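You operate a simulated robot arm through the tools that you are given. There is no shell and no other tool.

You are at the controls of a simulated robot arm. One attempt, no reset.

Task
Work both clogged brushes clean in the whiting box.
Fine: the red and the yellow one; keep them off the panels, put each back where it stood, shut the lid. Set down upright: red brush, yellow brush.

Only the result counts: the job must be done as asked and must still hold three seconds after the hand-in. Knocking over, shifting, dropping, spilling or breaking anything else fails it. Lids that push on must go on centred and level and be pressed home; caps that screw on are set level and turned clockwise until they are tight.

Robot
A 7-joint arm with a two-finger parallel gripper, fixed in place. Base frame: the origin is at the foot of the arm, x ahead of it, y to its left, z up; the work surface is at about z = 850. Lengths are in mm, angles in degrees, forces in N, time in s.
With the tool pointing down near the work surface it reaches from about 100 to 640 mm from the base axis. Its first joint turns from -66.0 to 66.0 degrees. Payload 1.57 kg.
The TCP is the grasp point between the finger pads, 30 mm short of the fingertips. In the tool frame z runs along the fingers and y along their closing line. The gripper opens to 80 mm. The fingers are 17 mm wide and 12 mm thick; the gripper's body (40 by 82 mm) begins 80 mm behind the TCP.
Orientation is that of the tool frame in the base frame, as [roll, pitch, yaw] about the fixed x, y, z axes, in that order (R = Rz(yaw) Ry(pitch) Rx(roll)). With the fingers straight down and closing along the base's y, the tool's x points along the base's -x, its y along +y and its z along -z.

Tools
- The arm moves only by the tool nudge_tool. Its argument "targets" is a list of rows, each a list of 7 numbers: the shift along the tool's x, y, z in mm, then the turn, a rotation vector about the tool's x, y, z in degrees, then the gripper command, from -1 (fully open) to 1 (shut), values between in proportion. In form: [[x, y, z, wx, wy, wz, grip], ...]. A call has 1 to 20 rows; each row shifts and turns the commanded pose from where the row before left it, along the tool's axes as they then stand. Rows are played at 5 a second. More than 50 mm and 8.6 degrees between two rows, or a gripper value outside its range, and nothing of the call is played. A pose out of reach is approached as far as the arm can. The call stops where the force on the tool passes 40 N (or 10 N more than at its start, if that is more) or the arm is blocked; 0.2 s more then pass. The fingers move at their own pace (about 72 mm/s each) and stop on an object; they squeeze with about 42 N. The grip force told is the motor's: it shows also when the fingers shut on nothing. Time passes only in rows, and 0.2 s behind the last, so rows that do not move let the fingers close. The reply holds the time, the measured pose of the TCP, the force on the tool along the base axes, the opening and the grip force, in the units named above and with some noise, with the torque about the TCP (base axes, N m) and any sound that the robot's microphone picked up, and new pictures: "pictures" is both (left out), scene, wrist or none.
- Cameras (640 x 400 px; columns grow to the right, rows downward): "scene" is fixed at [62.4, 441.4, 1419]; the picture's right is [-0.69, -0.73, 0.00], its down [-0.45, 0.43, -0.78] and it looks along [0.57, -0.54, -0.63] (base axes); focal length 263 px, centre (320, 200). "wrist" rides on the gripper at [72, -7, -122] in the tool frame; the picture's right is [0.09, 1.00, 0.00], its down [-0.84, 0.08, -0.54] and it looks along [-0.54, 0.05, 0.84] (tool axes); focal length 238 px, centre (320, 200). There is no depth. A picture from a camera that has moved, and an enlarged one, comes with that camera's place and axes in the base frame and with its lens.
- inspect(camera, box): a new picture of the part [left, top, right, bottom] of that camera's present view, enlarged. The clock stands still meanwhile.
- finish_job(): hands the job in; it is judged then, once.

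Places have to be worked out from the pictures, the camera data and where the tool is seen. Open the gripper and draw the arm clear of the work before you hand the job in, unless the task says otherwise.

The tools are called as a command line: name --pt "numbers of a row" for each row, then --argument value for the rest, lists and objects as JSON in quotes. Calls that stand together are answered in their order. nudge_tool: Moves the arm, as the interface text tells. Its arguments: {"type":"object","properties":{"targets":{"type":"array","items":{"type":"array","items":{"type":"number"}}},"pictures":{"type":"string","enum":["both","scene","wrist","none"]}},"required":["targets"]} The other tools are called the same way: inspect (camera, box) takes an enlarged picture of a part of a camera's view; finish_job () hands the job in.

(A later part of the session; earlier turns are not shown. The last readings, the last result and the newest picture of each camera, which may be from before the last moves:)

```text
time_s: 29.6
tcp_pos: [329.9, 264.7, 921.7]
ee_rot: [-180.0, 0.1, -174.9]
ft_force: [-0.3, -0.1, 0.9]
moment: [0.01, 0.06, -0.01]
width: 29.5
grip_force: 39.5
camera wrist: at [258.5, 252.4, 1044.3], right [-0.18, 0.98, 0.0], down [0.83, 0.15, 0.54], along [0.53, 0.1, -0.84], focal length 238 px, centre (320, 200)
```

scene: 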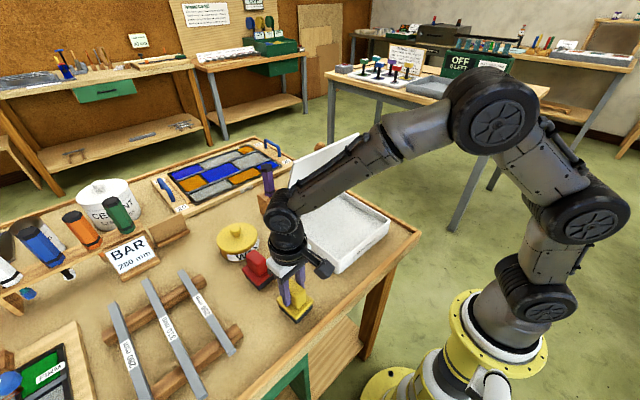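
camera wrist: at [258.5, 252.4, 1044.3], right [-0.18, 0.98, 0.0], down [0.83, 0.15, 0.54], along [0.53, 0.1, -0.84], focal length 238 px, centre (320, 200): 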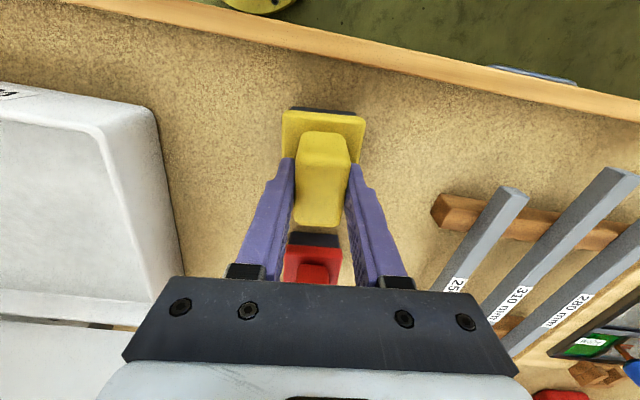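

Now the grip is on the handle (29.5 mm wide). I note this pose as the yellow home and lift 100 mm, then carry the brush over the box to about (385, 25), clear of the lid.

nudge_tool --pt "0 0 -10 0 0 0 1" --pt "0 0 -20 0 0 0 1" --pt "0 0 -20 0 0 0 1" --pt "0 0 -25 0 0 0 1" --pt "0 0 -25 0 0 0 1" --pt "-3.39 -24.39 0 0 0 0 1" --pt "-3.39 -24.39 0 0 0 0 1" --pt "-3.39 -24.39 0 0 0 0 1" --pt "-3.39 -24.39 0 0 0 0 1" --pt "-3.39 -24.39 0 0 0 0 1" --pt "-3.39 -24.39 0 0 0 0 1" --pt "-3.39 -24.39 0 0 0 0 1" --pt "-3.39 -24.39 0 0 0 0 1" --pt "-3.39 -24.39 0 0 0 0 1" --pt "-3.39 -24.39 0 0 0 0 1" --pt "0 0 0 0 0 0 1"

```text
time_s: 33.0
tcp_pos: [383.8, 23.8, 1021.8]
ee_rot: [180.0, 0.0, -175.1]
ft_force: [-0.1, -0.4, -0.6]
moment: [0.01, -0.03, 0.0]
width: 0.1
grip_force: 21.7
camera wrist: at [313.4, 11.2, 1143.6], right [-0.18, 0.98, 0.0], down [0.83, 0.15, 0.54], along [0.53, 0.1, -0.84], focal length 238 px, centre (320, 200)
```

scene: 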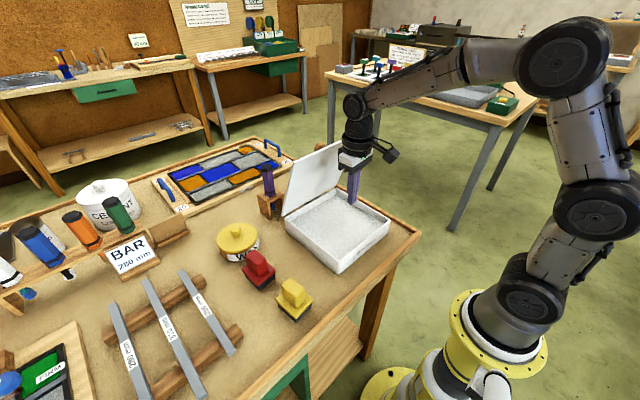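
wrist: 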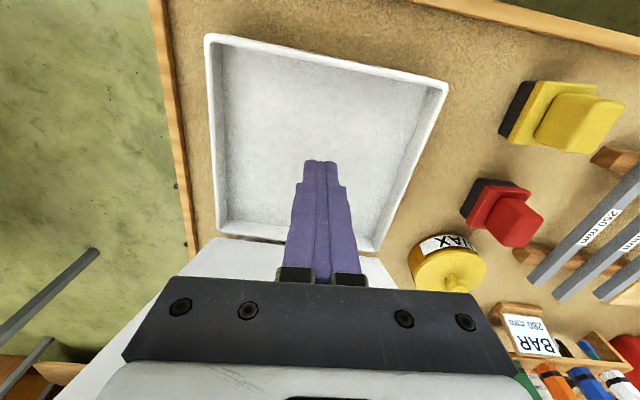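

The fingers are shut on nothing: the handle slipped out when lifting and the brush stayed behind. I check that it stands where it did, and the handle's shape.

inspect --camera "scene" --box '[230, 230, 330, 330]'

inspect --camera "wrist" --box '[480, 60, 640, 200]'

inspect --camera "wrist" --box '[180, 20, 460, 260]'

```text
4.00 times, centred on (280, 280) of scene
camera zoom: at [62.4, 441.4, 1419.0], right [-0.69, -0.73, 0.0], down [-0.45, 0.43, -0.78], along [0.57, -0.54, -0.63], focal length 1050 px, centre (480, -120)
```

zoom: 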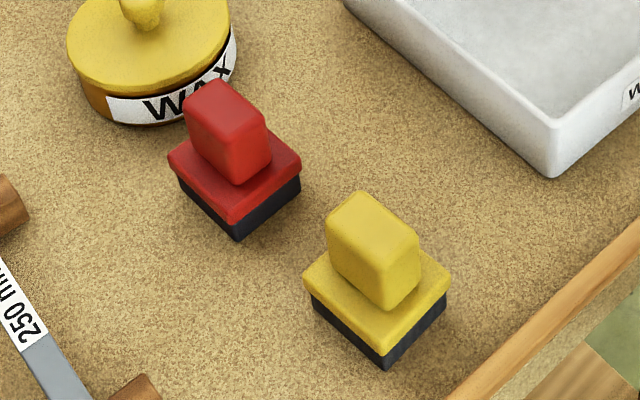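

```text
2.86 times, centred on (560, 130) of wrist
camera zoom: at [313.4, 11.2, 1143.6], right [-0.18, 0.98, 0.0], down [0.83, 0.15, 0.54], along [0.53, 0.1, -0.84], focal length 681 px, centre (-366, 400)
```

zoom: 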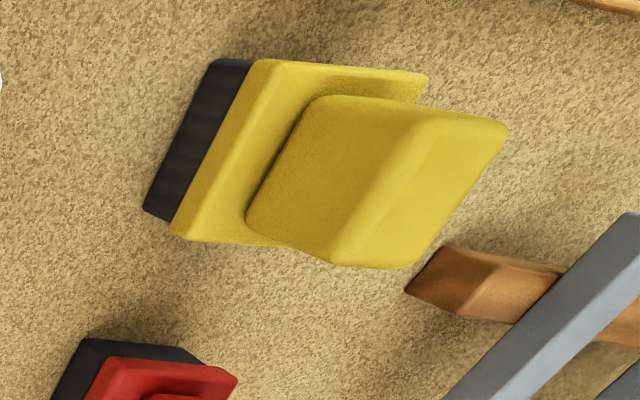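

```text
1.67 times, centred on (320, 140) of wrist
camera zoom: at [313.4, 11.2, 1143.6], right [-0.18, 0.98, 0.0], down [0.83, 0.15, 0.54], along [0.53, 0.1, -0.84], focal length 397 px, centre (320, 300)
```

zoom: 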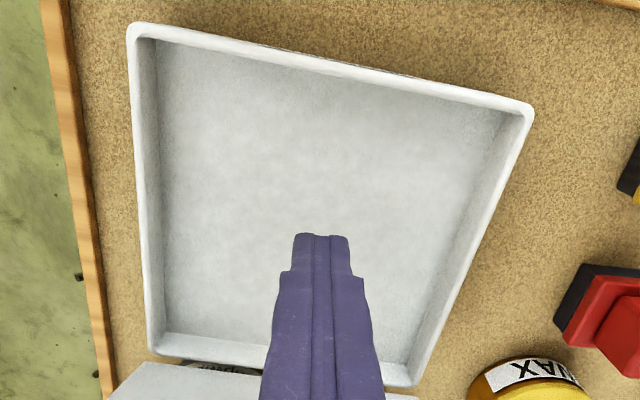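

Yellow is still upright within a few mm of its spot. From the side view: bristles 850–876, plate 876–888, handle 888–930; the plate sides gripped firmly earlier, so I'll use the plate grip. I go back above the brush with the fingers open.

nudge_tool --pt "3.39 24.39 0 0 0 0 0" --pt "3.39 24.39 0 0 0 0 -1" --pt "3.39 24.39 0 0 0 0 -1" --pt "3.39 24.39 0 0 0 0 -1" --pt "3.39 24.39 0 0 0 0 -1" --pt "3.39 24.39 0 0 0 0 -1" --pt "3.39 24.39 0 0 0 0 -1" --pt "3.39 24.39 0 0 0 0 -1" --pt "3.39 24.39 0 0 0 0 -1" --pt "3.39 24.39 0 0 0 0 -1" --pt "0 0 20 0 0 0 -1" --pt "0 0 25 0 0 0 -1" --pt "0 0 25 0 0 0 -1" --pt "0 0 20 0 0 0 -1" --pt "0 0 0 0 0 0 -1"

```text
time_s: 36.2
tcp_pos: [330.4, 264.8, 931.8]
ee_rot: [180.0, 0.1, -175.0]
ft_force: [0.0, -0.3, 0.4]
moment: [-0.02, -0.01, 0.02]
width: 80.2
grip_force: 0.0
camera wrist: at [258.9, 251.9, 1053.4], right [-0.18, 0.98, 0.0], down [0.83, 0.15, 0.54], along [0.53, 0.1, -0.84], focal length 238 px, centre (320, 200)
```

scene: 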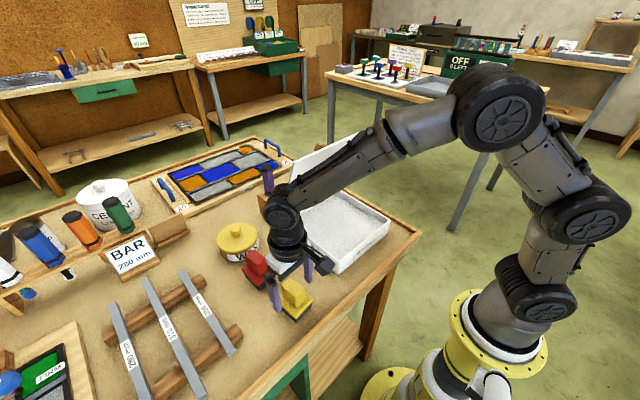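
wrist: 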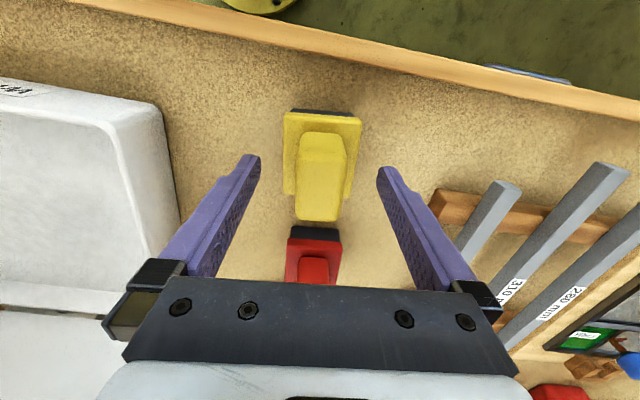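

inspect --camera "wrist" --box '[240, 90, 400, 240]'

inspect --camera "wrist" --box '[480, 300, 640, 400]'

```text
2.67 times, centred on (320, 165) of wrist
camera zoom: at [258.9, 251.9, 1053.4], right [-0.18, 0.98, 0.0], down [0.83, 0.15, 0.54], along [0.53, 0.1, -0.84], focal length 636 px, centre (320, 293)
```

zoom: 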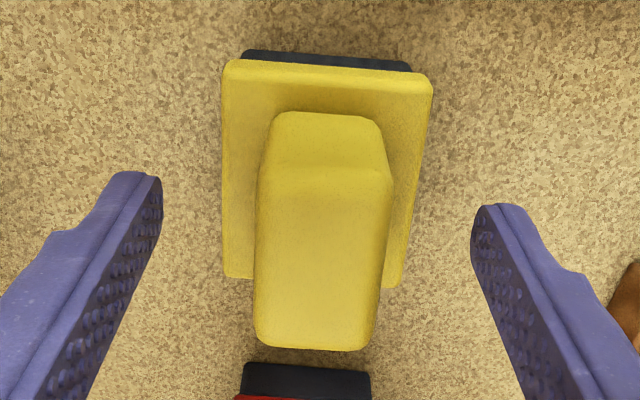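

```text
4.00 times, centred on (560, 350) of wrist
camera zoom: at [258.9, 251.9, 1053.4], right [-0.18, 0.98, 0.0], down [0.83, 0.15, 0.54], along [0.53, 0.1, -0.84], focal length 953 px, centre (-640, -400)
```

zoom: 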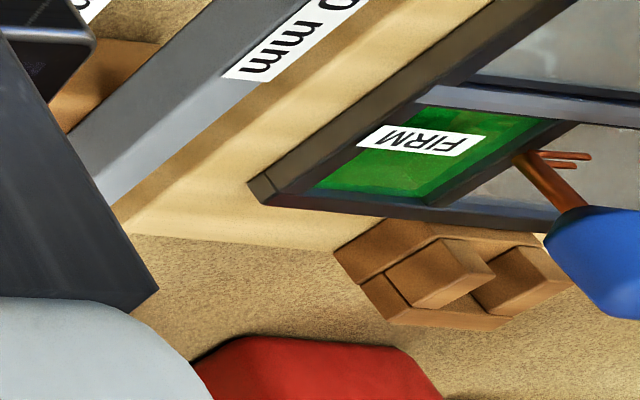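

Brush centre is now (329, 264.6), yaw about 6°, under 2–3 mm from the start; I'll correct this when putting it back. I descend to z≈905 so the tips straddle the plate, and close.

nudge_tool --pt "0 0 10 0 0 0 -1" --pt "0 0 10 0 0 0 -1" --pt "0 0 7 0 0 0 -1" --pt "0 0 0 0 0 0 -0.4" --pt "0 0 0 0 0 0 0.4" --pt "0 0 0 0 0 0 1" --pt "0 0 0 0 0 0 1"

```text
time_s: 37.8
tcp_pos: [330.2, 266.6, 905.4]
ee_rot: [180.0, 0.1, -175.0]
ft_force: [0.6, 0.0, 0.5]
moment: [-0.03, 0.02, -0.03]
width: 55.2
grip_force: 42.3
camera wrist: at [259.2, 252.3, 1026.7], right [-0.18, 0.98, 0.0], down [0.83, 0.15, 0.54], along [0.53, 0.1, -0.84], focal length 238 px, centre (320, 200)
```

scene: 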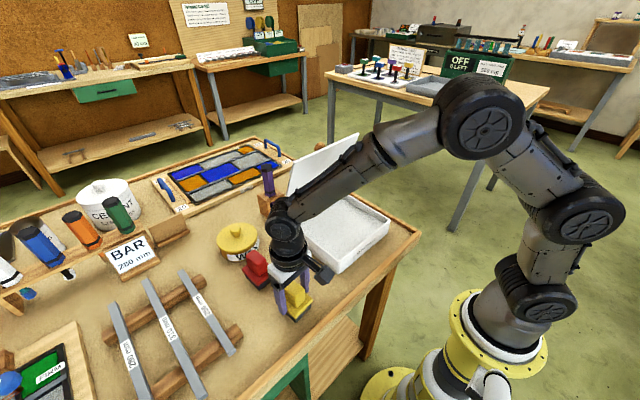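
wrist: 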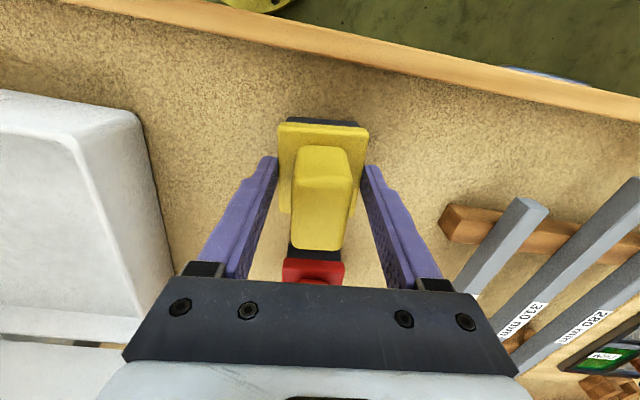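

Gripped on the plate at 55 mm. I lift slowly 30 mm and check that it comes along.

nudge_tool --pt "0 0 -4 0 0 0 1" --pt "0 0 -5 0 0 0 1" --pt "0 0 -6 0 0 0 1" --pt "0 0 -7 0 0 0 1" --pt "0 0 -8 0 0 0 1" --pt "0 0 0 0 0 0 1"

```text
time_s: 39.2
tcp_pos: [327.9, 266.1, 934.7]
ee_rot: [-180.0, -0.1, -175.0]
ft_force: [-0.4, 0.3, -2.7]
moment: [-0.04, 0.02, 0.05]
width: 55.3
grip_force: 41.7
camera wrist: at [257.8, 252.0, 1057.6], right [-0.18, 0.98, 0.0], down [0.83, 0.15, 0.54], along [0.53, 0.1, -0.84], focal length 238 px, centre (320, 200)
```

scene: 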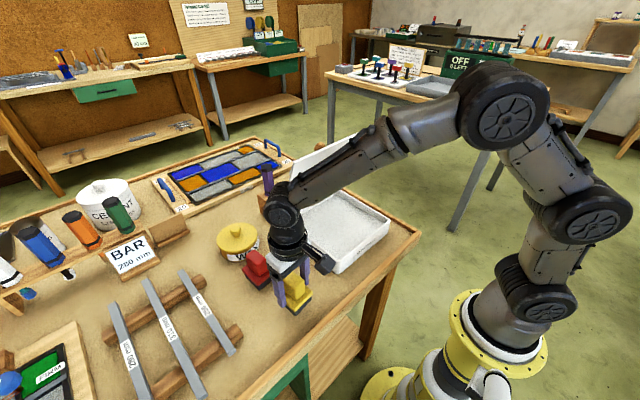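
wrist: 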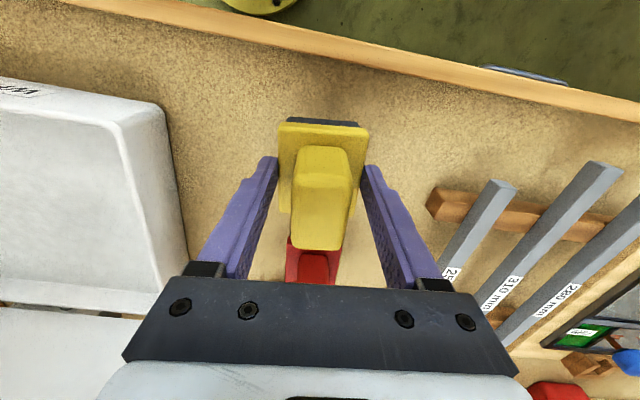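

The brush comes along (−2.7 N, unchanged in the grip). I lift 60 mm more and carry it gently over the box to (385, 25).

nudge_tool --pt "0 0 -10 0 0 0 1" --pt "0 0 -15 0 0 0 1" --pt "0 0 -15 0 0 0 1" --pt "0 0 -12 0 0 0 1" --pt "0 0 -8 0 0 0 1" --pt "-1.7 -12.2 0 0 0 0 1" --pt "-2.54 -18.29 0 0 0 0 1" --pt "-3.39 -24.39 0 0 0 0 1" --pt "-3.39 -24.39 0 0 0 0 1" --pt "-3.39 -24.39 0 0 0 0 1" --pt "-3.39 -24.39 0 0 0 0 1" --pt "-3.39 -24.39 0 0 0 0 1" --pt "-3.39 -24.39 0 0 0 0 1" --pt "-3.39 -24.39 0 0 0 0 1" --pt "-2.54 -18.29 0 0 0 0 1" --pt "-1.7 -12.2 0 0 0 0 1" --pt "-1.69 -12.19 0 0 0 0 1" --pt "0 0 0 0 0 0 1"

```text
time_s: 43.0
tcp_pos: [385.6, 24.9, 995.3]
ee_rot: [180.0, -0.1, -175.0]
ft_force: [-0.2, 0.0, -2.0]
moment: [-0.02, 0.0, 0.02]
width: 55.1
grip_force: 41.7
camera wrist: at [314.2, 11.2, 1116.6], right [-0.18, 0.98, 0.0], down [0.83, 0.15, 0.54], along [0.53, 0.1, -0.84], focal length 238 px, centre (320, 200)
```

scene: 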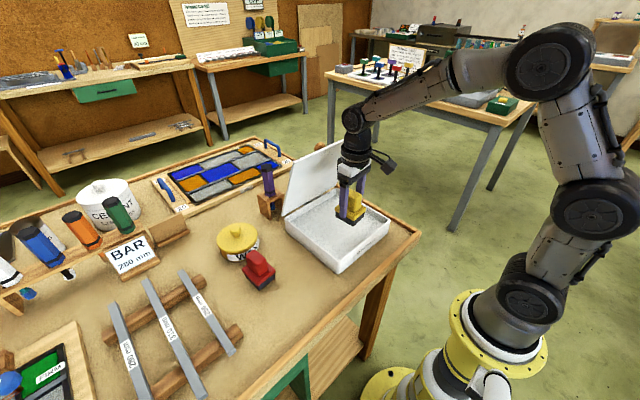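
wrist: 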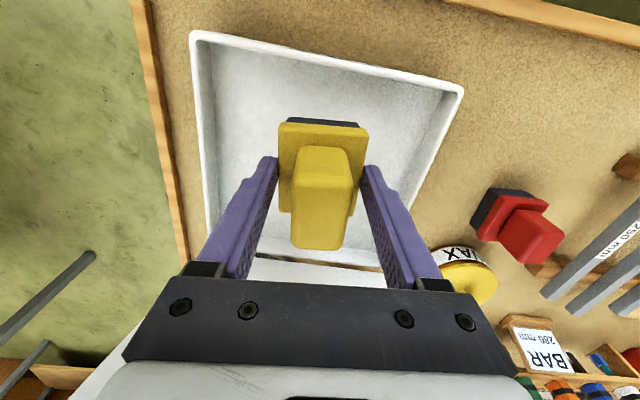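

The brush hangs over the powder, bristle bottoms at z≈940. I check clearance to the lid and the powder level before lowering.

inspect --camera "scene" --box '[260, 110, 420, 280]'

inspect --camera "wrist" --box '[180, 20, 480, 290]'

```text
2.35 times, centred on (340, 195) of scene
camera zoom: at [62.5, 441.4, 1419.0], right [-0.69, -0.73, 0.0], down [-0.45, 0.43, -0.78], along [0.57, -0.54, -0.63], focal length 618 px, centre (273, 212)
```

zoom: 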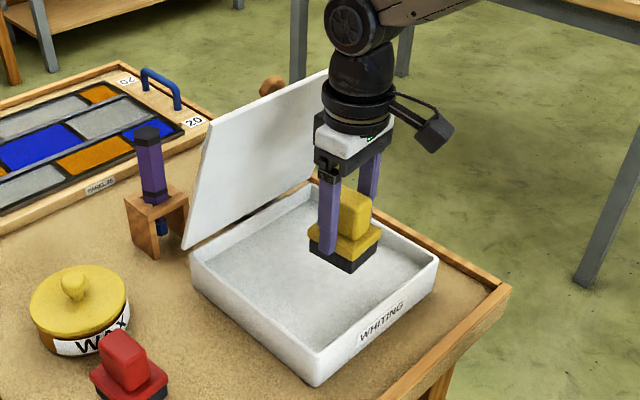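

```text
1.48 times, centred on (330, 155) of wrist
camera zoom: at [314.2, 11.2, 1116.6], right [-0.18, 0.98, 0.0], down [0.83, 0.15, 0.54], along [0.53, 0.1, -0.84], focal length 353 px, centre (305, 267)
```

zoom: 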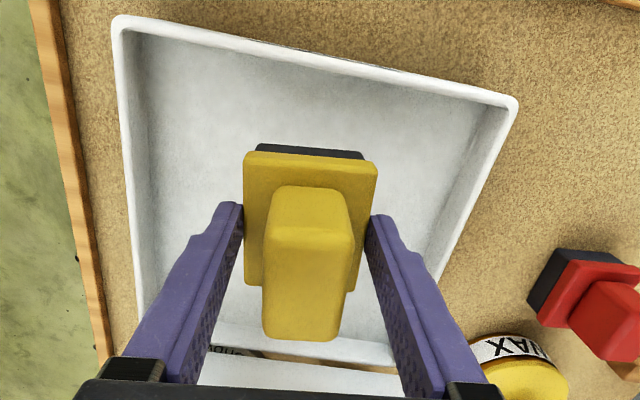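

Clearance is fine. I lower 50 mm to bring the bristles near z≈890, then 10 mm more in small steps, and read the force.

nudge_tool --pt "0 0 10 0 0 0 1" --pt "0 0 12 0 0 0 1" --pt "0 0 12 0 0 0 1" --pt "0 0 10 0 0 0 1" --pt "0 0 6 0 0 0 1" --pt "0 0 3 0 0 0 1" --pt "0 0 3 0 0 0 1" --pt "0 0 2 0 0 0 1" --pt "0 0 0 0 0 0 1"

```text
time_s: 45.0
tcp_pos: [386.3, 25.0, 937.4]
ee_rot: [-179.9, 0.0, -175.1]
ft_force: [0.3, 0.8, -2.1]
moment: [-0.01, -0.01, 0.01]
width: 55.2
grip_force: 42.1
camera wrist: at [314.0, 11.0, 1058.9], right [-0.18, 0.98, 0.0], down [0.83, 0.15, 0.54], along [0.53, 0.1, -0.84], focal length 238 px, centre (320, 200)
```

scene: 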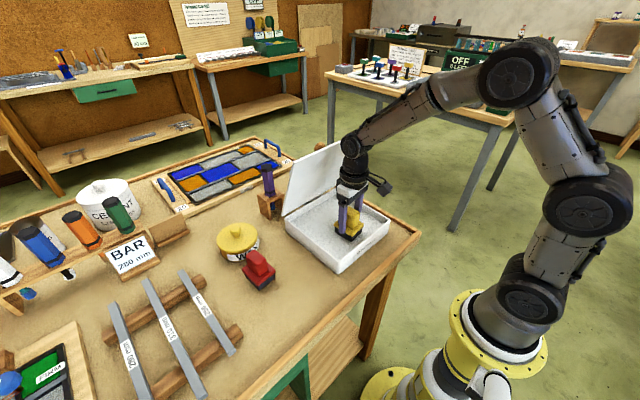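
wrist: 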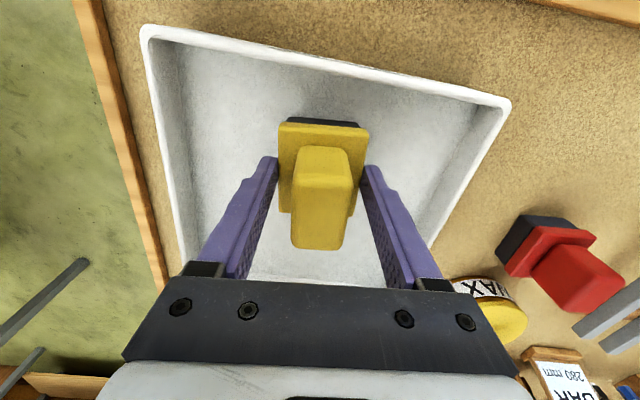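

inspect --camera "scene" --box '[290, 170, 410, 280]'

inspect --camera "wrist" --box '[240, 80, 400, 200]'

```text
3.64 times, centred on (350, 225) of scene
camera zoom: at [62.4, 441.4, 1419.0], right [-0.69, -0.73, 0.0], down [-0.45, 0.43, -0.78], along [0.57, -0.54, -0.63], focal length 955 px, centre (211, 109)
```

zoom: 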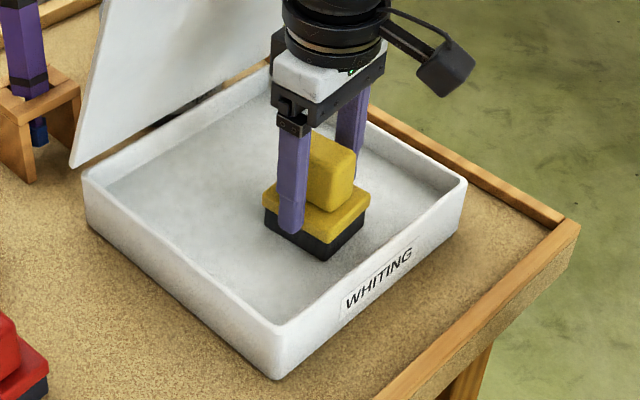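

```text
3.33 times, centred on (320, 140) of wrist
camera zoom: at [314.0, 11.0, 1058.9], right [-0.18, 0.98, 0.0], down [0.83, 0.15, 0.54], along [0.53, 0.1, -0.84], focal length 794 px, centre (320, 400)
```

zoom: 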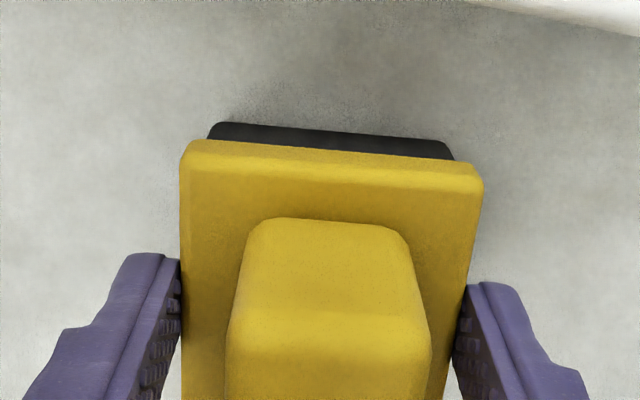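

No contact yet (still hanging weight −2.1 N). I lower 6 mm more in small steps.

nudge_tool --pt "0 0 2 0 0 0 1" --pt "0 0 2 0 0 0 1" --pt "0 0 2 0 0 0 1" --pt "0 0 0 0 0 0 1" --pictures "none"

inspect --camera "scene" --box '[310, 190, 390, 260]'

```text
time_s: 46.0
tcp_pos: [384.4, 24.4, 933.5]
ee_rot: [180.0, 0.4, -175.0]
ft_force: [-12.1, -0.6, 37.9]
moment: [0.01, 0.26, 0.08]
width: 55.8
grip_force: 42.1
```

```text
5.71 times, centred on (350, 225) of scene
camera zoom: at [61.7, 441.4, 1419.1], right [-0.69, -0.73, 0.0], down [-0.45, 0.43, -0.78], along [0.57, -0.54, -0.63], focal length 1501 px, centre (149, 57)
```

zoom: 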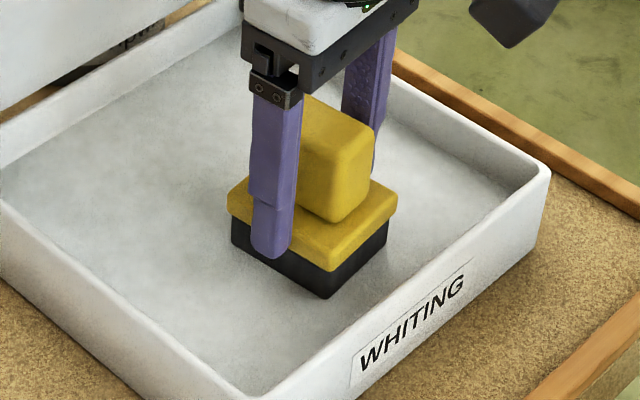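

Firm contact at 38 N, bristles resting on the powder at z≈879. I ease up 1.7 mm to a moderate pressure.

nudge_tool --pt "0 0 -1 0 0 0 1" --pt "0 0 -0.7 0 0 0 1" --pt "0 0 0 0 0 0 1" --pictures "none"

```text
time_s: 46.8
tcp_pos: [385.7, 25.7, 932.4]
ee_rot: [180.0, 0.3, -175.0]
ft_force: [-1.2, -2.8, 23.5]
moment: [-0.03, -0.71, -0.09]
width: 55.2
grip_force: 41.7
```

Still 23 N; I ease up a further 1 mm.

nudge_tool --pt "0 0 -1 0 0 0 1" --pt "0 0 0 0 0 0 1" --pictures "none"

```text
time_s: 47.4
tcp_pos: [386.2, 24.8, 934.2]
ee_rot: [180.0, 0.1, -175.0]
ft_force: [7.5, 0.2, 13.0]
moment: [-0.01, -0.8, 0.01]
width: 55.2
grip_force: 41.8
```

About 15 N on the bristles, good for scrubbing. I make strokes of ±20 mm along the closing axis, ending in the middle.

nudge_tool --pt "0 -10 0 0 0 0 1" --pt "0 -10 0 0 0 0 1" --pt "0 10 0 0 0 0 1" --pt "0 10 0 0 0 0 1" --pt "0 10 0 0 0 0 1" --pt "0 10 0 0 0 0 1" --pt "0 -10 0 0 0 0 1" --pt "0 -10 0 0 0 0 1" --pt "0 -10 0 0 0 0 1" --pt "0 -10 0 0 0 0 1" --pt "0 10 0 0 0 0 1" --pt "0 10 0 0 0 0 1" --pt "0 10 0 0 0 0 1" --pt "0 10 0 0 0 0 1" --pt "0 -10 0 0 0 0 1" --pt "0 -10 0 0 0 0 1" --pt "0 -10 0 0 0 0 1" --pt "0 -10 0 0 0 0 1" --pt "0 10 0 0 0 0 1" --pt "0 10 0 0 0 0 1"

inspect --camera "scene" --box '[310, 190, 390, 260]'

```text
time_s: 51.6
tcp_pos: [384.0, 24.4, 933.3]
ee_rot: [180.0, 0.0, -174.9]
ft_force: [-0.4, -2.0, 1.1]
moment: [0.0, -0.08, -0.03]
width: 55.5
grip_force: 41.8
camera wrist: at [313.2, 11.0, 1055.1], right [-0.18, 0.98, 0.0], down [0.83, 0.15, 0.54], along [0.53, 0.1, -0.84], focal length 238 px, centre (320, 200)
```

scene: 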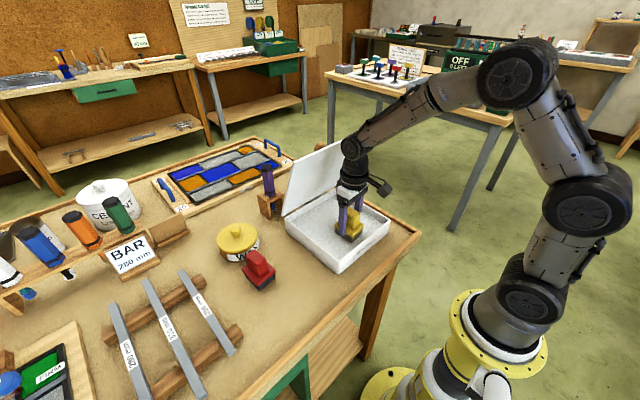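
wrist: 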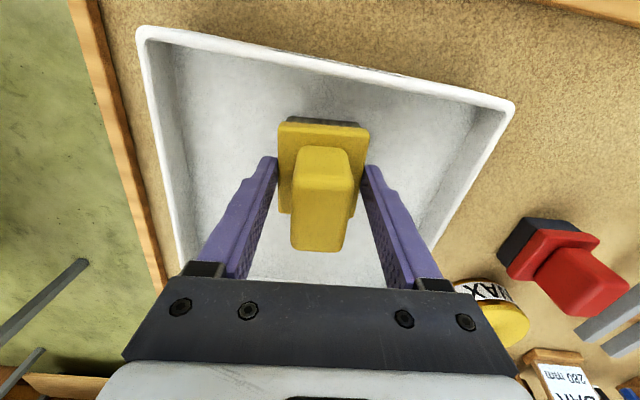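

```text
5.71 times, centred on (350, 225) of scene
camera zoom: at [62.4, 441.4, 1419.0], right [-0.69, -0.73, 0.0], down [-0.45, 0.43, -0.78], along [0.57, -0.54, -0.63], focal length 1501 px, centre (149, 57)
```

zoom: 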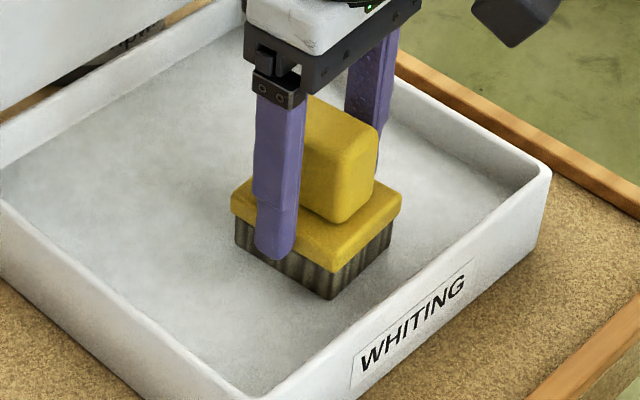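

The bristles have turned from black to streaky grey, so cleaning is under way. The pressure has dropped to about 3 N; I press 0.5 mm more and scrub on.

nudge_tool --pt "0 -10 0.5 0 0 0 1" --pt "0 -10 0 0 0 0 1" --pt "0 10 0 0 0 0 1" --pt "0 10 0 0 0 0 1" --pt "0 10 0 0 0 0 1" --pt "0 10 0 0 0 0 1" --pt "0 -10 0 0 0 0 1" --pt "0 -10 0 0 0 0 1" --pt "0 -10 0 0 0 0 1" --pt "0 -10 0 0 0 0 1" --pt "0 10 0 0 0 0 1" --pt "0 10 0 0 0 0 1" --pt "0 10 0 0 0 0 1" --pt "0 10 0 0 0 0 1" --pt "0 -10 0 0 0 0 1" --pt "0 -10 0 0 0 0 1" --pt "0 -10 0 0 0 0 1" --pt "0 -10 0 0 0 0 1" --pt "0 10 0 0 0 0 1" --pt "0 10 0 0 0 0 1" --pictures "none"

inspect --camera "scene" --box '[310, 190, 390, 260]'

```text
time_s: 55.8
tcp_pos: [385.6, 24.0, 933.7]
ee_rot: [180.0, 0.0, -175.0]
ft_force: [0.3, -4.2, 7.4]
moment: [-0.09, -0.23, -0.1]
width: 55.4
grip_force: 42.1
```

```text
5.71 times, centred on (350, 225) of scene
camera zoom: at [62.3, 441.3, 1419.1], right [-0.69, -0.73, 0.0], down [-0.45, 0.43, -0.78], along [0.57, -0.54, -0.63], focal length 1501 px, centre (149, 57)
```

zoom: 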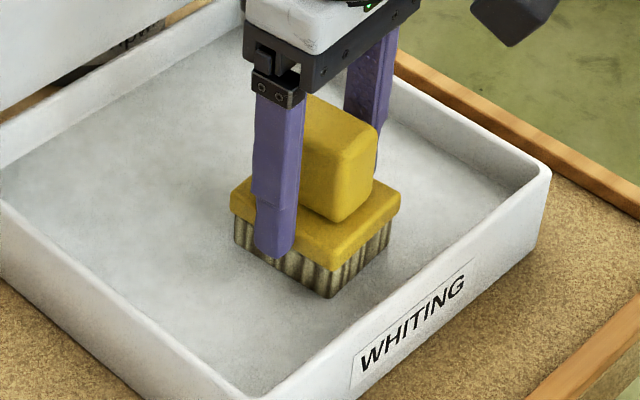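

The bristles are lighter still. I keep scrubbing until the colour no longer changes.

nudge_tool --pt "0 -10 0.2 0 0 0 1" --pt "0 -10 0 0 0 0 1" --pt "0 10 0 0 0 0 1" --pt "0 10 0 0 0 0 1" --pt "0 10 0 0 0 0 1" --pt "0 10 0 0 0 0 1" --pt "0 -10 0 0 0 0 1" --pt "0 -10 0 0 0 0 1" --pt "0 -10 0 0 0 0 1" --pt "0 -10 0 0 0 0 1" --pt "0 10 0 0 0 0 1" --pt "0 10 0 0 0 0 1" --pt "0 10 0 0 0 0 1" --pt "0 10 0 0 0 0 1" --pt "0 -10 0 0 0 0 1" --pt "0 -10 0 0 0 0 1" --pt "0 -10 0 0 0 0 1" --pt "0 -10 0 0 0 0 1" --pt "0 10 0 0 0 0 1" --pt "0 10 0 0 0 0 1" --pictures "none"

inspect --camera "scene" --box '[310, 190, 390, 260]'

```text
time_s: 60.0
tcp_pos: [384.3, 25.0, 931.8]
ee_rot: [179.9, 0.0, -175.0]
ft_force: [0.4, -2.4, 6.9]
moment: [-0.11, -0.18, -0.07]
width: 55.4
grip_force: 41.6
```

```text
5.71 times, centred on (350, 225) of scene
camera zoom: at [62.4, 441.3, 1419.1], right [-0.69, -0.73, 0.0], down [-0.45, 0.43, -0.78], along [0.57, -0.54, -0.63], focal length 1501 px, centre (149, 57)
```

zoom: 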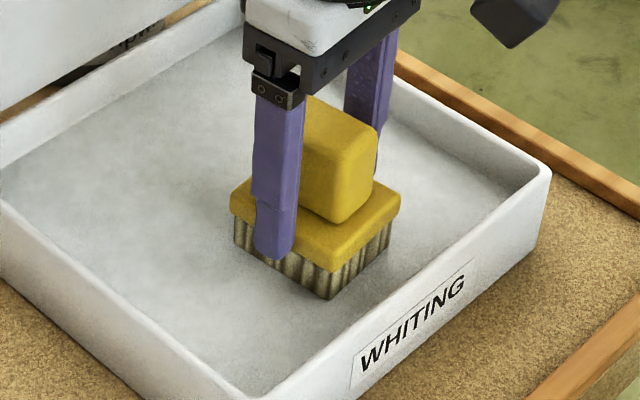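

Compare with the last picture: nearly the same. I do one more round to be sure and zoom in harder.

inspect --camera "scene" --box '[330, 215, 370, 245]'

nudge_tool --pt "0 -10 0.2 0 0 0 1" --pt "0 -10 0 0 0 0 1" --pt "0 10 0 0 0 0 1" --pt "0 10 0 0 0 0 1" --pt "0 10 0 0 0 0 1" --pt "0 10 0 0 0 0 1" --pt "0 -10 0 0 0 0 1" --pt "0 -10 0 0 0 0 1" --pt "0 -10 0 0 0 0 1" --pt "0 -10 0 0 0 0 1" --pt "0 10 0 0 0 0 1" --pt "0 10 0 0 0 0 1" --pt "0 10 0 0 0 0 1" --pt "0 10 0 0 0 0 1" --pt "0 -10 0 0 0 0 1" --pt "0 -10 0 0 0 0 1" --pt "0 -10 0 0 0 0 1" --pt "0 -10 0 0 0 0 1" --pt "0 10 0 0 0 0 1" --pt "0 10 0 0 0 0 1" --pictures "none"

inspect --camera "scene" --box '[330, 215, 370, 245]'

```text
13.33 times, centred on (350, 230) of scene
camera zoom: at [62.4, 441.3, 1419.1], right [-0.69, -0.73, 0.0], down [-0.45, 0.43, -0.78], along [0.57, -0.54, -0.63], focal length 3502 px, centre (-80, -200)
```

zoom: 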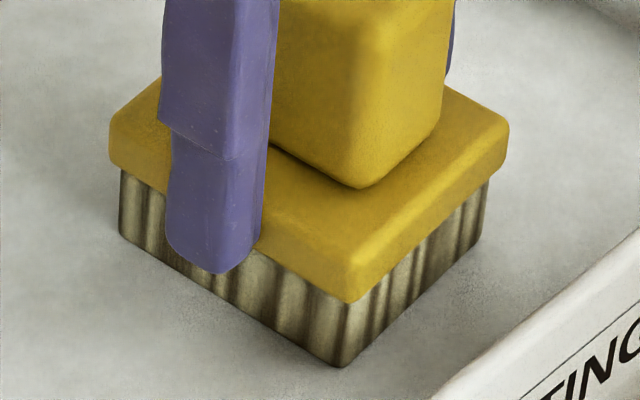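

```text
time_s: 64.2
tcp_pos: [386.0, 25.3, 932.3]
ee_rot: [179.9, 0.2, -174.9]
ft_force: [0.6, -2.7, 7.5]
moment: [-0.15, 0.24, 0.08]
width: 55.1
grip_force: 42.1
```

```text
13.33 times, centred on (350, 230) of scene
camera zoom: at [62.4, 441.3, 1419.1], right [-0.69, -0.73, 0.0], down [-0.45, 0.43, -0.78], along [0.57, -0.54, -0.63], focal length 3502 px, centre (-80, -200)
```

zoom: 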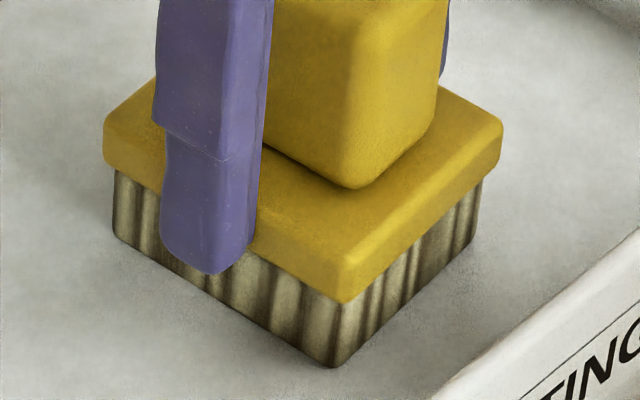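

The bristles look the same as the round before: clean and tan, no further change. I lift out and carry the yellow brush back above its spot, with a 2 mm correction toward −x.

nudge_tool --pt "0 0 -6 0 0 0 1" --pt "0 0 -10 0 0 0 1" --pt "0 0 -14 0 0 0 1" --pt "0 0 -16 0 0 0 1" --pt "0 0 -10 0 0 0 1" --pt "0 0 -6 0 0 0 1" --pt "1.7 12.2 0 0 0 0 1" --pt "2.54 18.29 0 0 0 0 1" --pt "3.39 24.39 0 0 0 0 1" --pt "3.39 24.39 0 0 0 0 1" --pt "3.39 24.39 0 0 0 0 1" --pt "3.39 24.39 0 0 0 0 1" --pt "3.39 24.39 0 0 0 0 1" --pt "3.39 24.39 0 0 0 0 1" --pt "3.39 24.39 0 0 0 0 1" --pt "2.54 18.29 0 0 0 0 1" --pt "1.7 12.2 0 0 0 0 1" --pt "1.69 12.19 0 0 0 0 1" --pt "2 0 0 0 0 0 1" --pt "0 0 0 0 0 0 1"

```text
time_s: 68.4
tcp_pos: [327.3, 265.8, 993.3]
ee_rot: [-180.0, -0.1, -175.1]
ft_force: [-0.3, 0.3, -2.0]
moment: [0.03, 0.01, 0.0]
width: 55.2
grip_force: 41.7
camera wrist: at [256.2, 252.2, 1115.4], right [-0.18, 0.98, 0.0], down [0.83, 0.15, 0.54], along [0.53, 0.1, -0.84], focal length 238 px, centre (320, 200)
```

scene: 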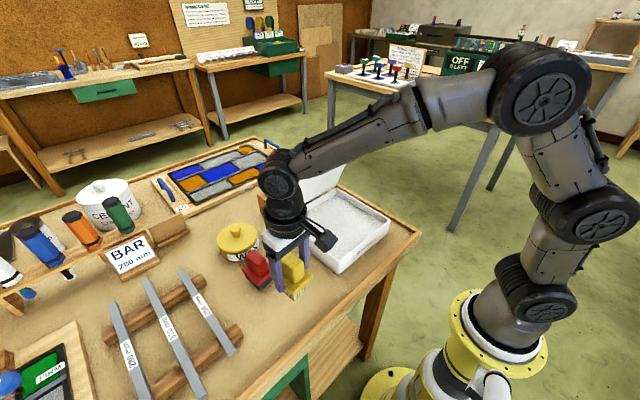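
wrist: 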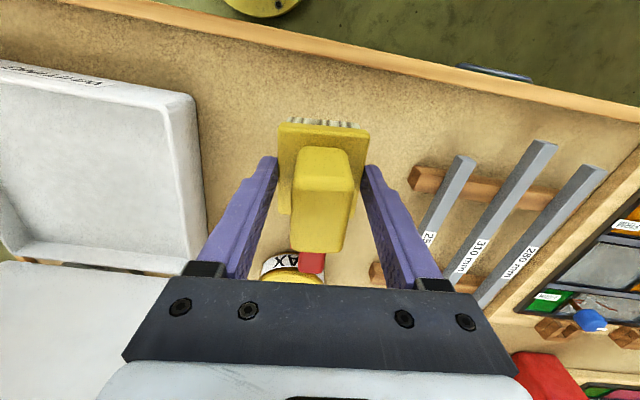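

The clean bristles are plainly visible. I zoom in to see how clean they are and whether the brush still sits straight in the grip.

inspect --camera "scene" --box '[260, 240, 330, 310]'

inspect --camera "wrist" --box '[240, 90, 400, 240]'

```text
5.71 times, centred on (295, 275) of scene
camera zoom: at [62.4, 441.4, 1419.0], right [-0.69, -0.73, 0.0], down [-0.45, 0.43, -0.78], along [0.57, -0.54, -0.63], focal length 1501 px, centre (463, -229)
```

zoom: 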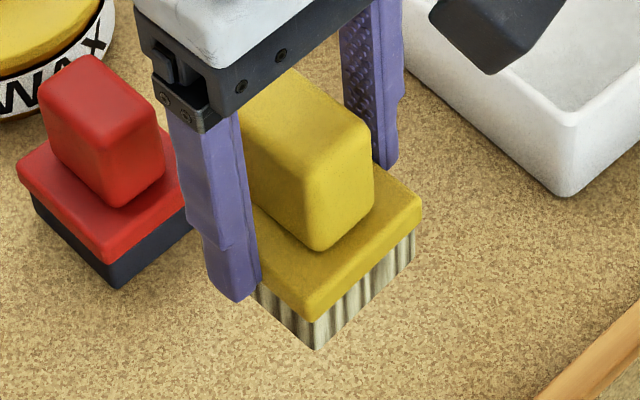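

```text
2.67 times, centred on (320, 165) of wrist
camera zoom: at [256.2, 252.2, 1115.4], right [-0.18, 0.98, 0.0], down [0.83, 0.15, 0.54], along [0.53, 0.1, -0.84], focal length 636 px, centre (320, 293)
```

zoom: 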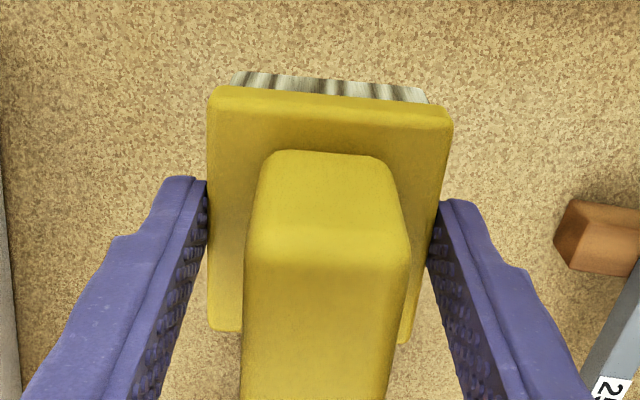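

Bristles are light cream now. I lower it to 5 mm above the table, then in small steps until it touches.

nudge_tool --pt "0 0 10 0 0 0 1" --pt "0 0 18 0 0 0 1" --pt "0 0 20 0 0 0 1" --pt "0 0 18 0 0 0 1" --pt "0 0 12 0 0 0 1" --pt "0 0 6 0 0 0 1" --pt "0 0 3 0 0 0 1" --pt "0 0 1 0 0 0 1" --pt "0 0 0 0 0 0 1"

inspect --camera "scene" --box '[230, 230, 330, 330]'

```text
time_s: 70.4
tcp_pos: [327.8, 264.2, 905.6]
ee_rot: [-179.9, 0.0, -175.1]
ft_force: [0.3, -0.1, -1.8]
moment: [0.01, -0.02, 0.0]
width: 55.2
grip_force: 42.0
camera wrist: at [256.4, 252.1, 1028.4], right [-0.18, 0.98, 0.0], down [0.83, 0.15, 0.54], along [0.53, 0.1, -0.84], focal length 238 px, centre (320, 200)
```

scene: 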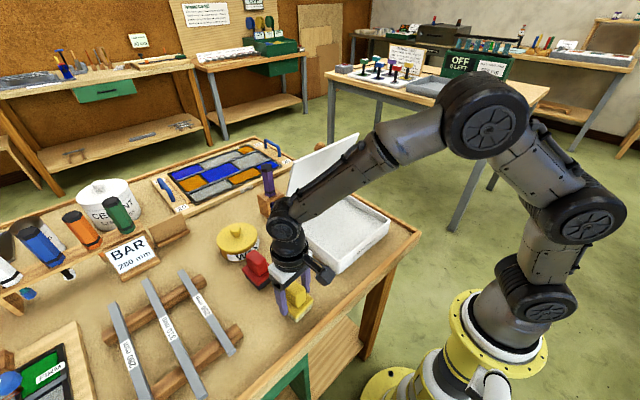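
wrist: 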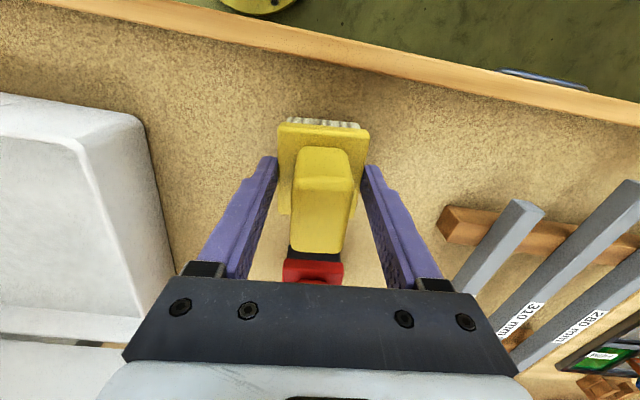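

```text
4.00 times, centred on (280, 280) of scene
camera zoom: at [62.4, 441.4, 1419.0], right [-0.69, -0.73, 0.0], down [-0.45, 0.43, -0.78], along [0.57, -0.54, -0.63], focal length 1050 px, centre (480, -120)
```

zoom: 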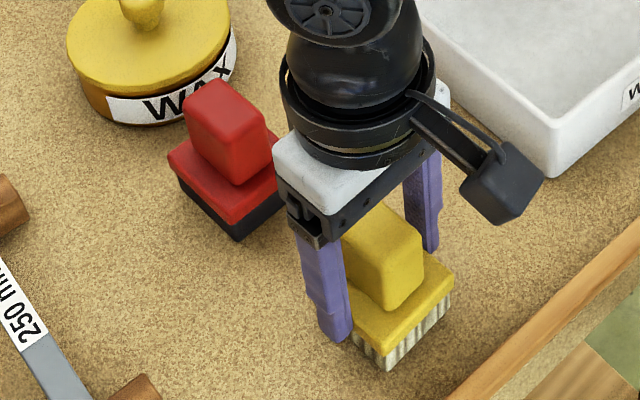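

Position matches the initial picture within about a millimetre or two. Weight still hangs, so I lower in tiny steps to touch down.

nudge_tool --pt "0 0 0.8 0 0 0 1" --pt "0 0 0.8 0 0 0 1" --pt "0 0 0 0 0 0 1" --pictures "none"

```text
time_s: 71.2
tcp_pos: [327.6, 263.9, 905.0]
ee_rot: [-180.0, 0.0, -175.0]
ft_force: [0.1, -0.4, -0.8]
moment: [-0.01, 0.02, 0.02]
width: 55.1
grip_force: 41.8
```

nudge_tool --pt "0 0 0.6 0 0 0 1" --pt "0 0 0 0 0 0 1" --pictures "none"

```text
time_s: 71.8
tcp_pos: [327.5, 263.8, 905.1]
ee_rot: [180.0, 0.1, -174.9]
ft_force: [0.3, 0.0, -2.0]
moment: [0.0, -0.01, 0.0]
width: 55.0
grip_force: 41.8
```

Force −2.0 N: still hanging, so the brush slid up a bit in the grip while pressing. I lower another 1.5 mm.

nudge_tool --pt "0 0 0.8 0 0 0 1" --pt "0 0 0.7 0 0 0 1" --pt "0 0 0 0 0 0 1" --pictures "none"

```text
time_s: 72.6
tcp_pos: [327.9, 265.2, 903.0]
ee_rot: [-180.0, -0.1, -175.0]
ft_force: [0.6, -0.6, -1.0]
moment: [-0.01, 0.0, -0.01]
width: 55.2
grip_force: 42.1
```

The reading is −1.0 N, perhaps the first touch within the noise. I lower another 1 mm and read again.

nudge_tool --pt "0 0 0.5 0 0 0 1" --pt "0 0 0.5 0 0 0 1" --pt "0 0 0 0 0 0 1" --pictures "none"

inspect --camera "scene" --box '[270, 280, 330, 330]'

```text
time_s: 73.4
tcp_pos: [327.1, 265.4, 903.1]
ee_rot: [-180.0, 0.0, -175.0]
ft_force: [-0.7, -1.7, 1.5]
moment: [-0.12, -0.02, -0.02]
width: 55.4
grip_force: 42.3
```

```text
8.00 times, centred on (300, 305) of scene
camera zoom: at [62.4, 441.4, 1419.0], right [-0.69, -0.73, 0.0], down [-0.45, 0.43, -0.78], along [0.57, -0.54, -0.63], focal length 2101 px, centre (480, -640)
```

zoom: 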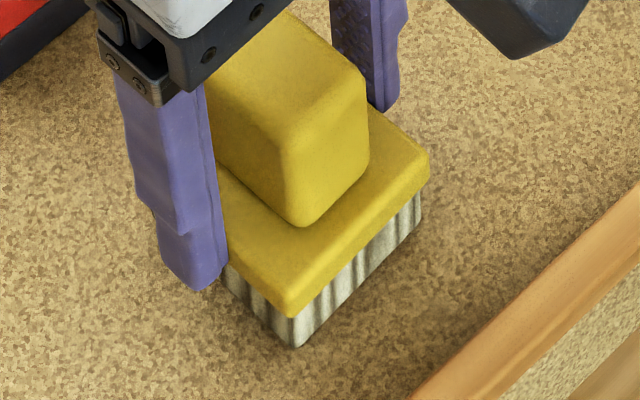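

Contact: +1.5 N, the brush stands on the table. I open fully, wait, and rise straight up.

nudge_tool --pt "0 0 0 0 0 0 -0.7" --pt "0 0 0 0 0 0 -1" --pt "0 0 0 0 0 0 -1" --pt "0 0 -10 0 0 0 -1" --pt "0 0 -20 0 0 0 -1" --pt "0 0 -30 0 0 0 -1" --pt "0 0 -30 0 0 0 -1" --pt "0 0 -30 0 0 0 -1" --pt "0 0 -15 0 0 0 -1" --pt "0 0 0 0 0 5 -1" --pt "0 0 0 0 0 0 -1"

inspect --camera "scene" --box '[230, 230, 330, 330]'

inspect --camera "wrist" --box '[240, 70, 400, 190]'

```text
time_s: 75.8
tcp_pos: [327.1, 264.7, 1035.1]
ee_rot: [-179.9, 0.0, -180.0]
ft_force: [-0.1, 0.6, -0.2]
moment: [0.0, -0.02, 0.0]
width: 79.7
grip_force: 0.1
camera wrist: at [255.5, 257.9, 1158.8], right [-0.09, 1.0, 0.0], down [0.84, 0.08, 0.54], along [0.54, 0.05, -0.84], focal length 238 px, centre (320, 200)
```

scene: 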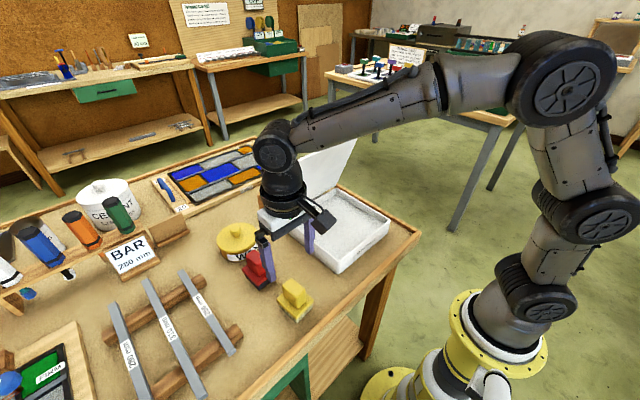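
wrist: 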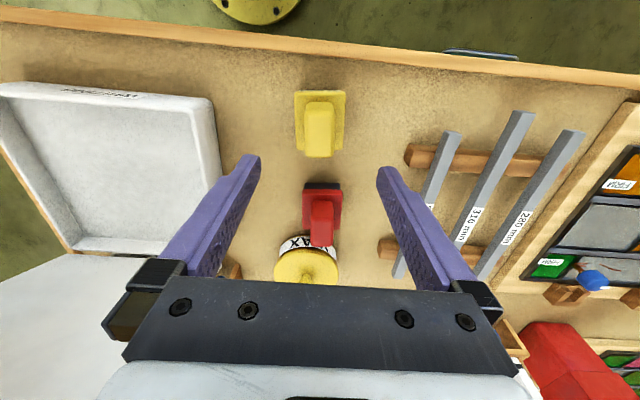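

```text
4.00 times, centred on (280, 280) of scene
camera zoom: at [62.4, 441.4, 1419.0], right [-0.69, -0.73, 0.0], down [-0.45, 0.43, -0.78], along [0.57, -0.54, -0.63], focal length 1050 px, centre (480, -120)
```

zoom: 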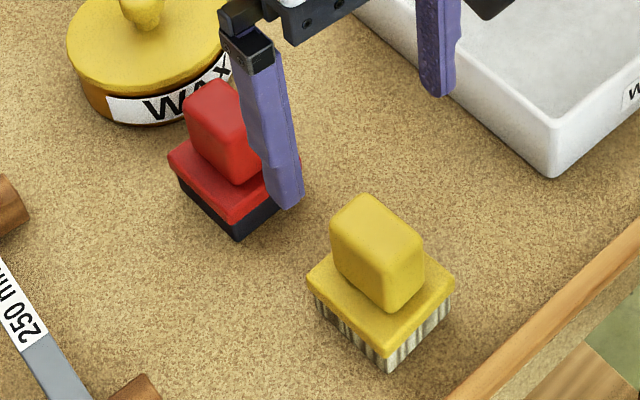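

```text
3.33 times, centred on (320, 130) of wrist
camera zoom: at [255.5, 257.9, 1158.8], right [-0.09, 1.0, 0.0], down [0.84, 0.08, 0.54], along [0.54, 0.05, -0.84], focal length 794 px, centre (320, 433)
```

zoom: 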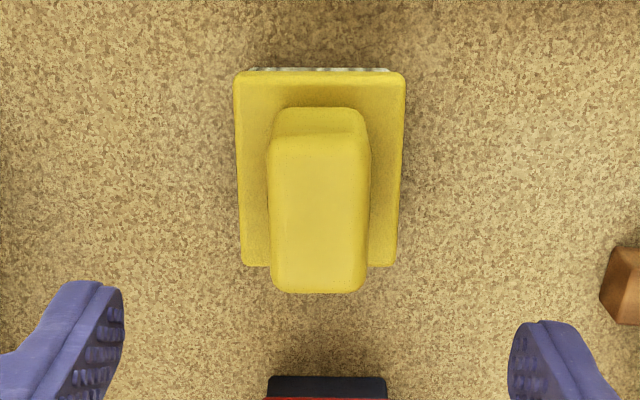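

Yellow stands upright, clean, and in the scene picture exactly where it started. Now I measure the red brush.

inspect --camera "wrist" --box '[260, 160, 390, 290]'

inspect --camera "scene" --box '[220, 230, 300, 300]'

```text
3.08 times, centred on (325, 225) of wrist
camera zoom: at [255.5, 257.9, 1158.8], right [-0.09, 1.0, 0.0], down [0.84, 0.08, 0.54], along [0.54, 0.05, -0.84], focal length 733 px, centre (305, 123)
```

zoom: 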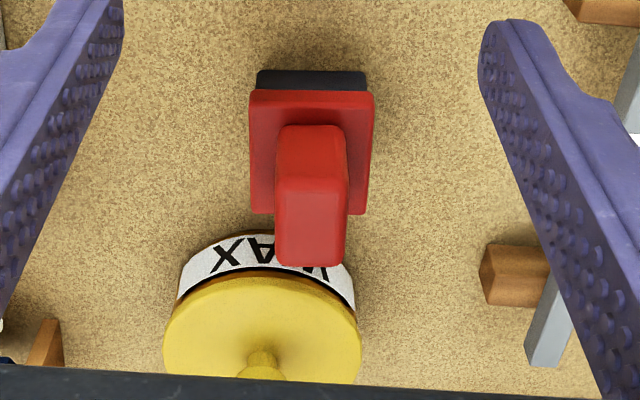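

```text
5.71 times, centred on (260, 265) of scene
camera zoom: at [62.4, 441.4, 1419.0], right [-0.69, -0.73, 0.0], down [-0.45, 0.43, -0.78], along [0.57, -0.54, -0.63], focal length 1501 px, centre (663, -171)
```

zoom: 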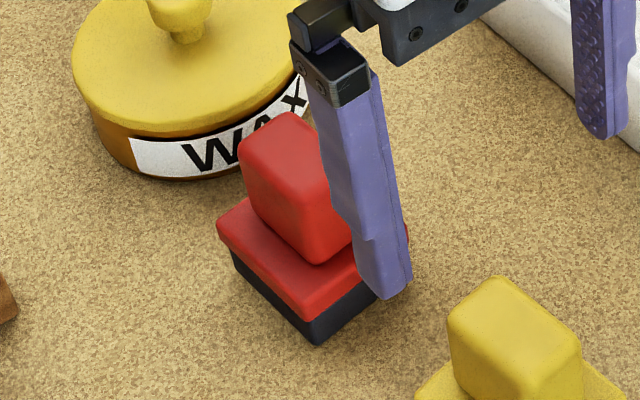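

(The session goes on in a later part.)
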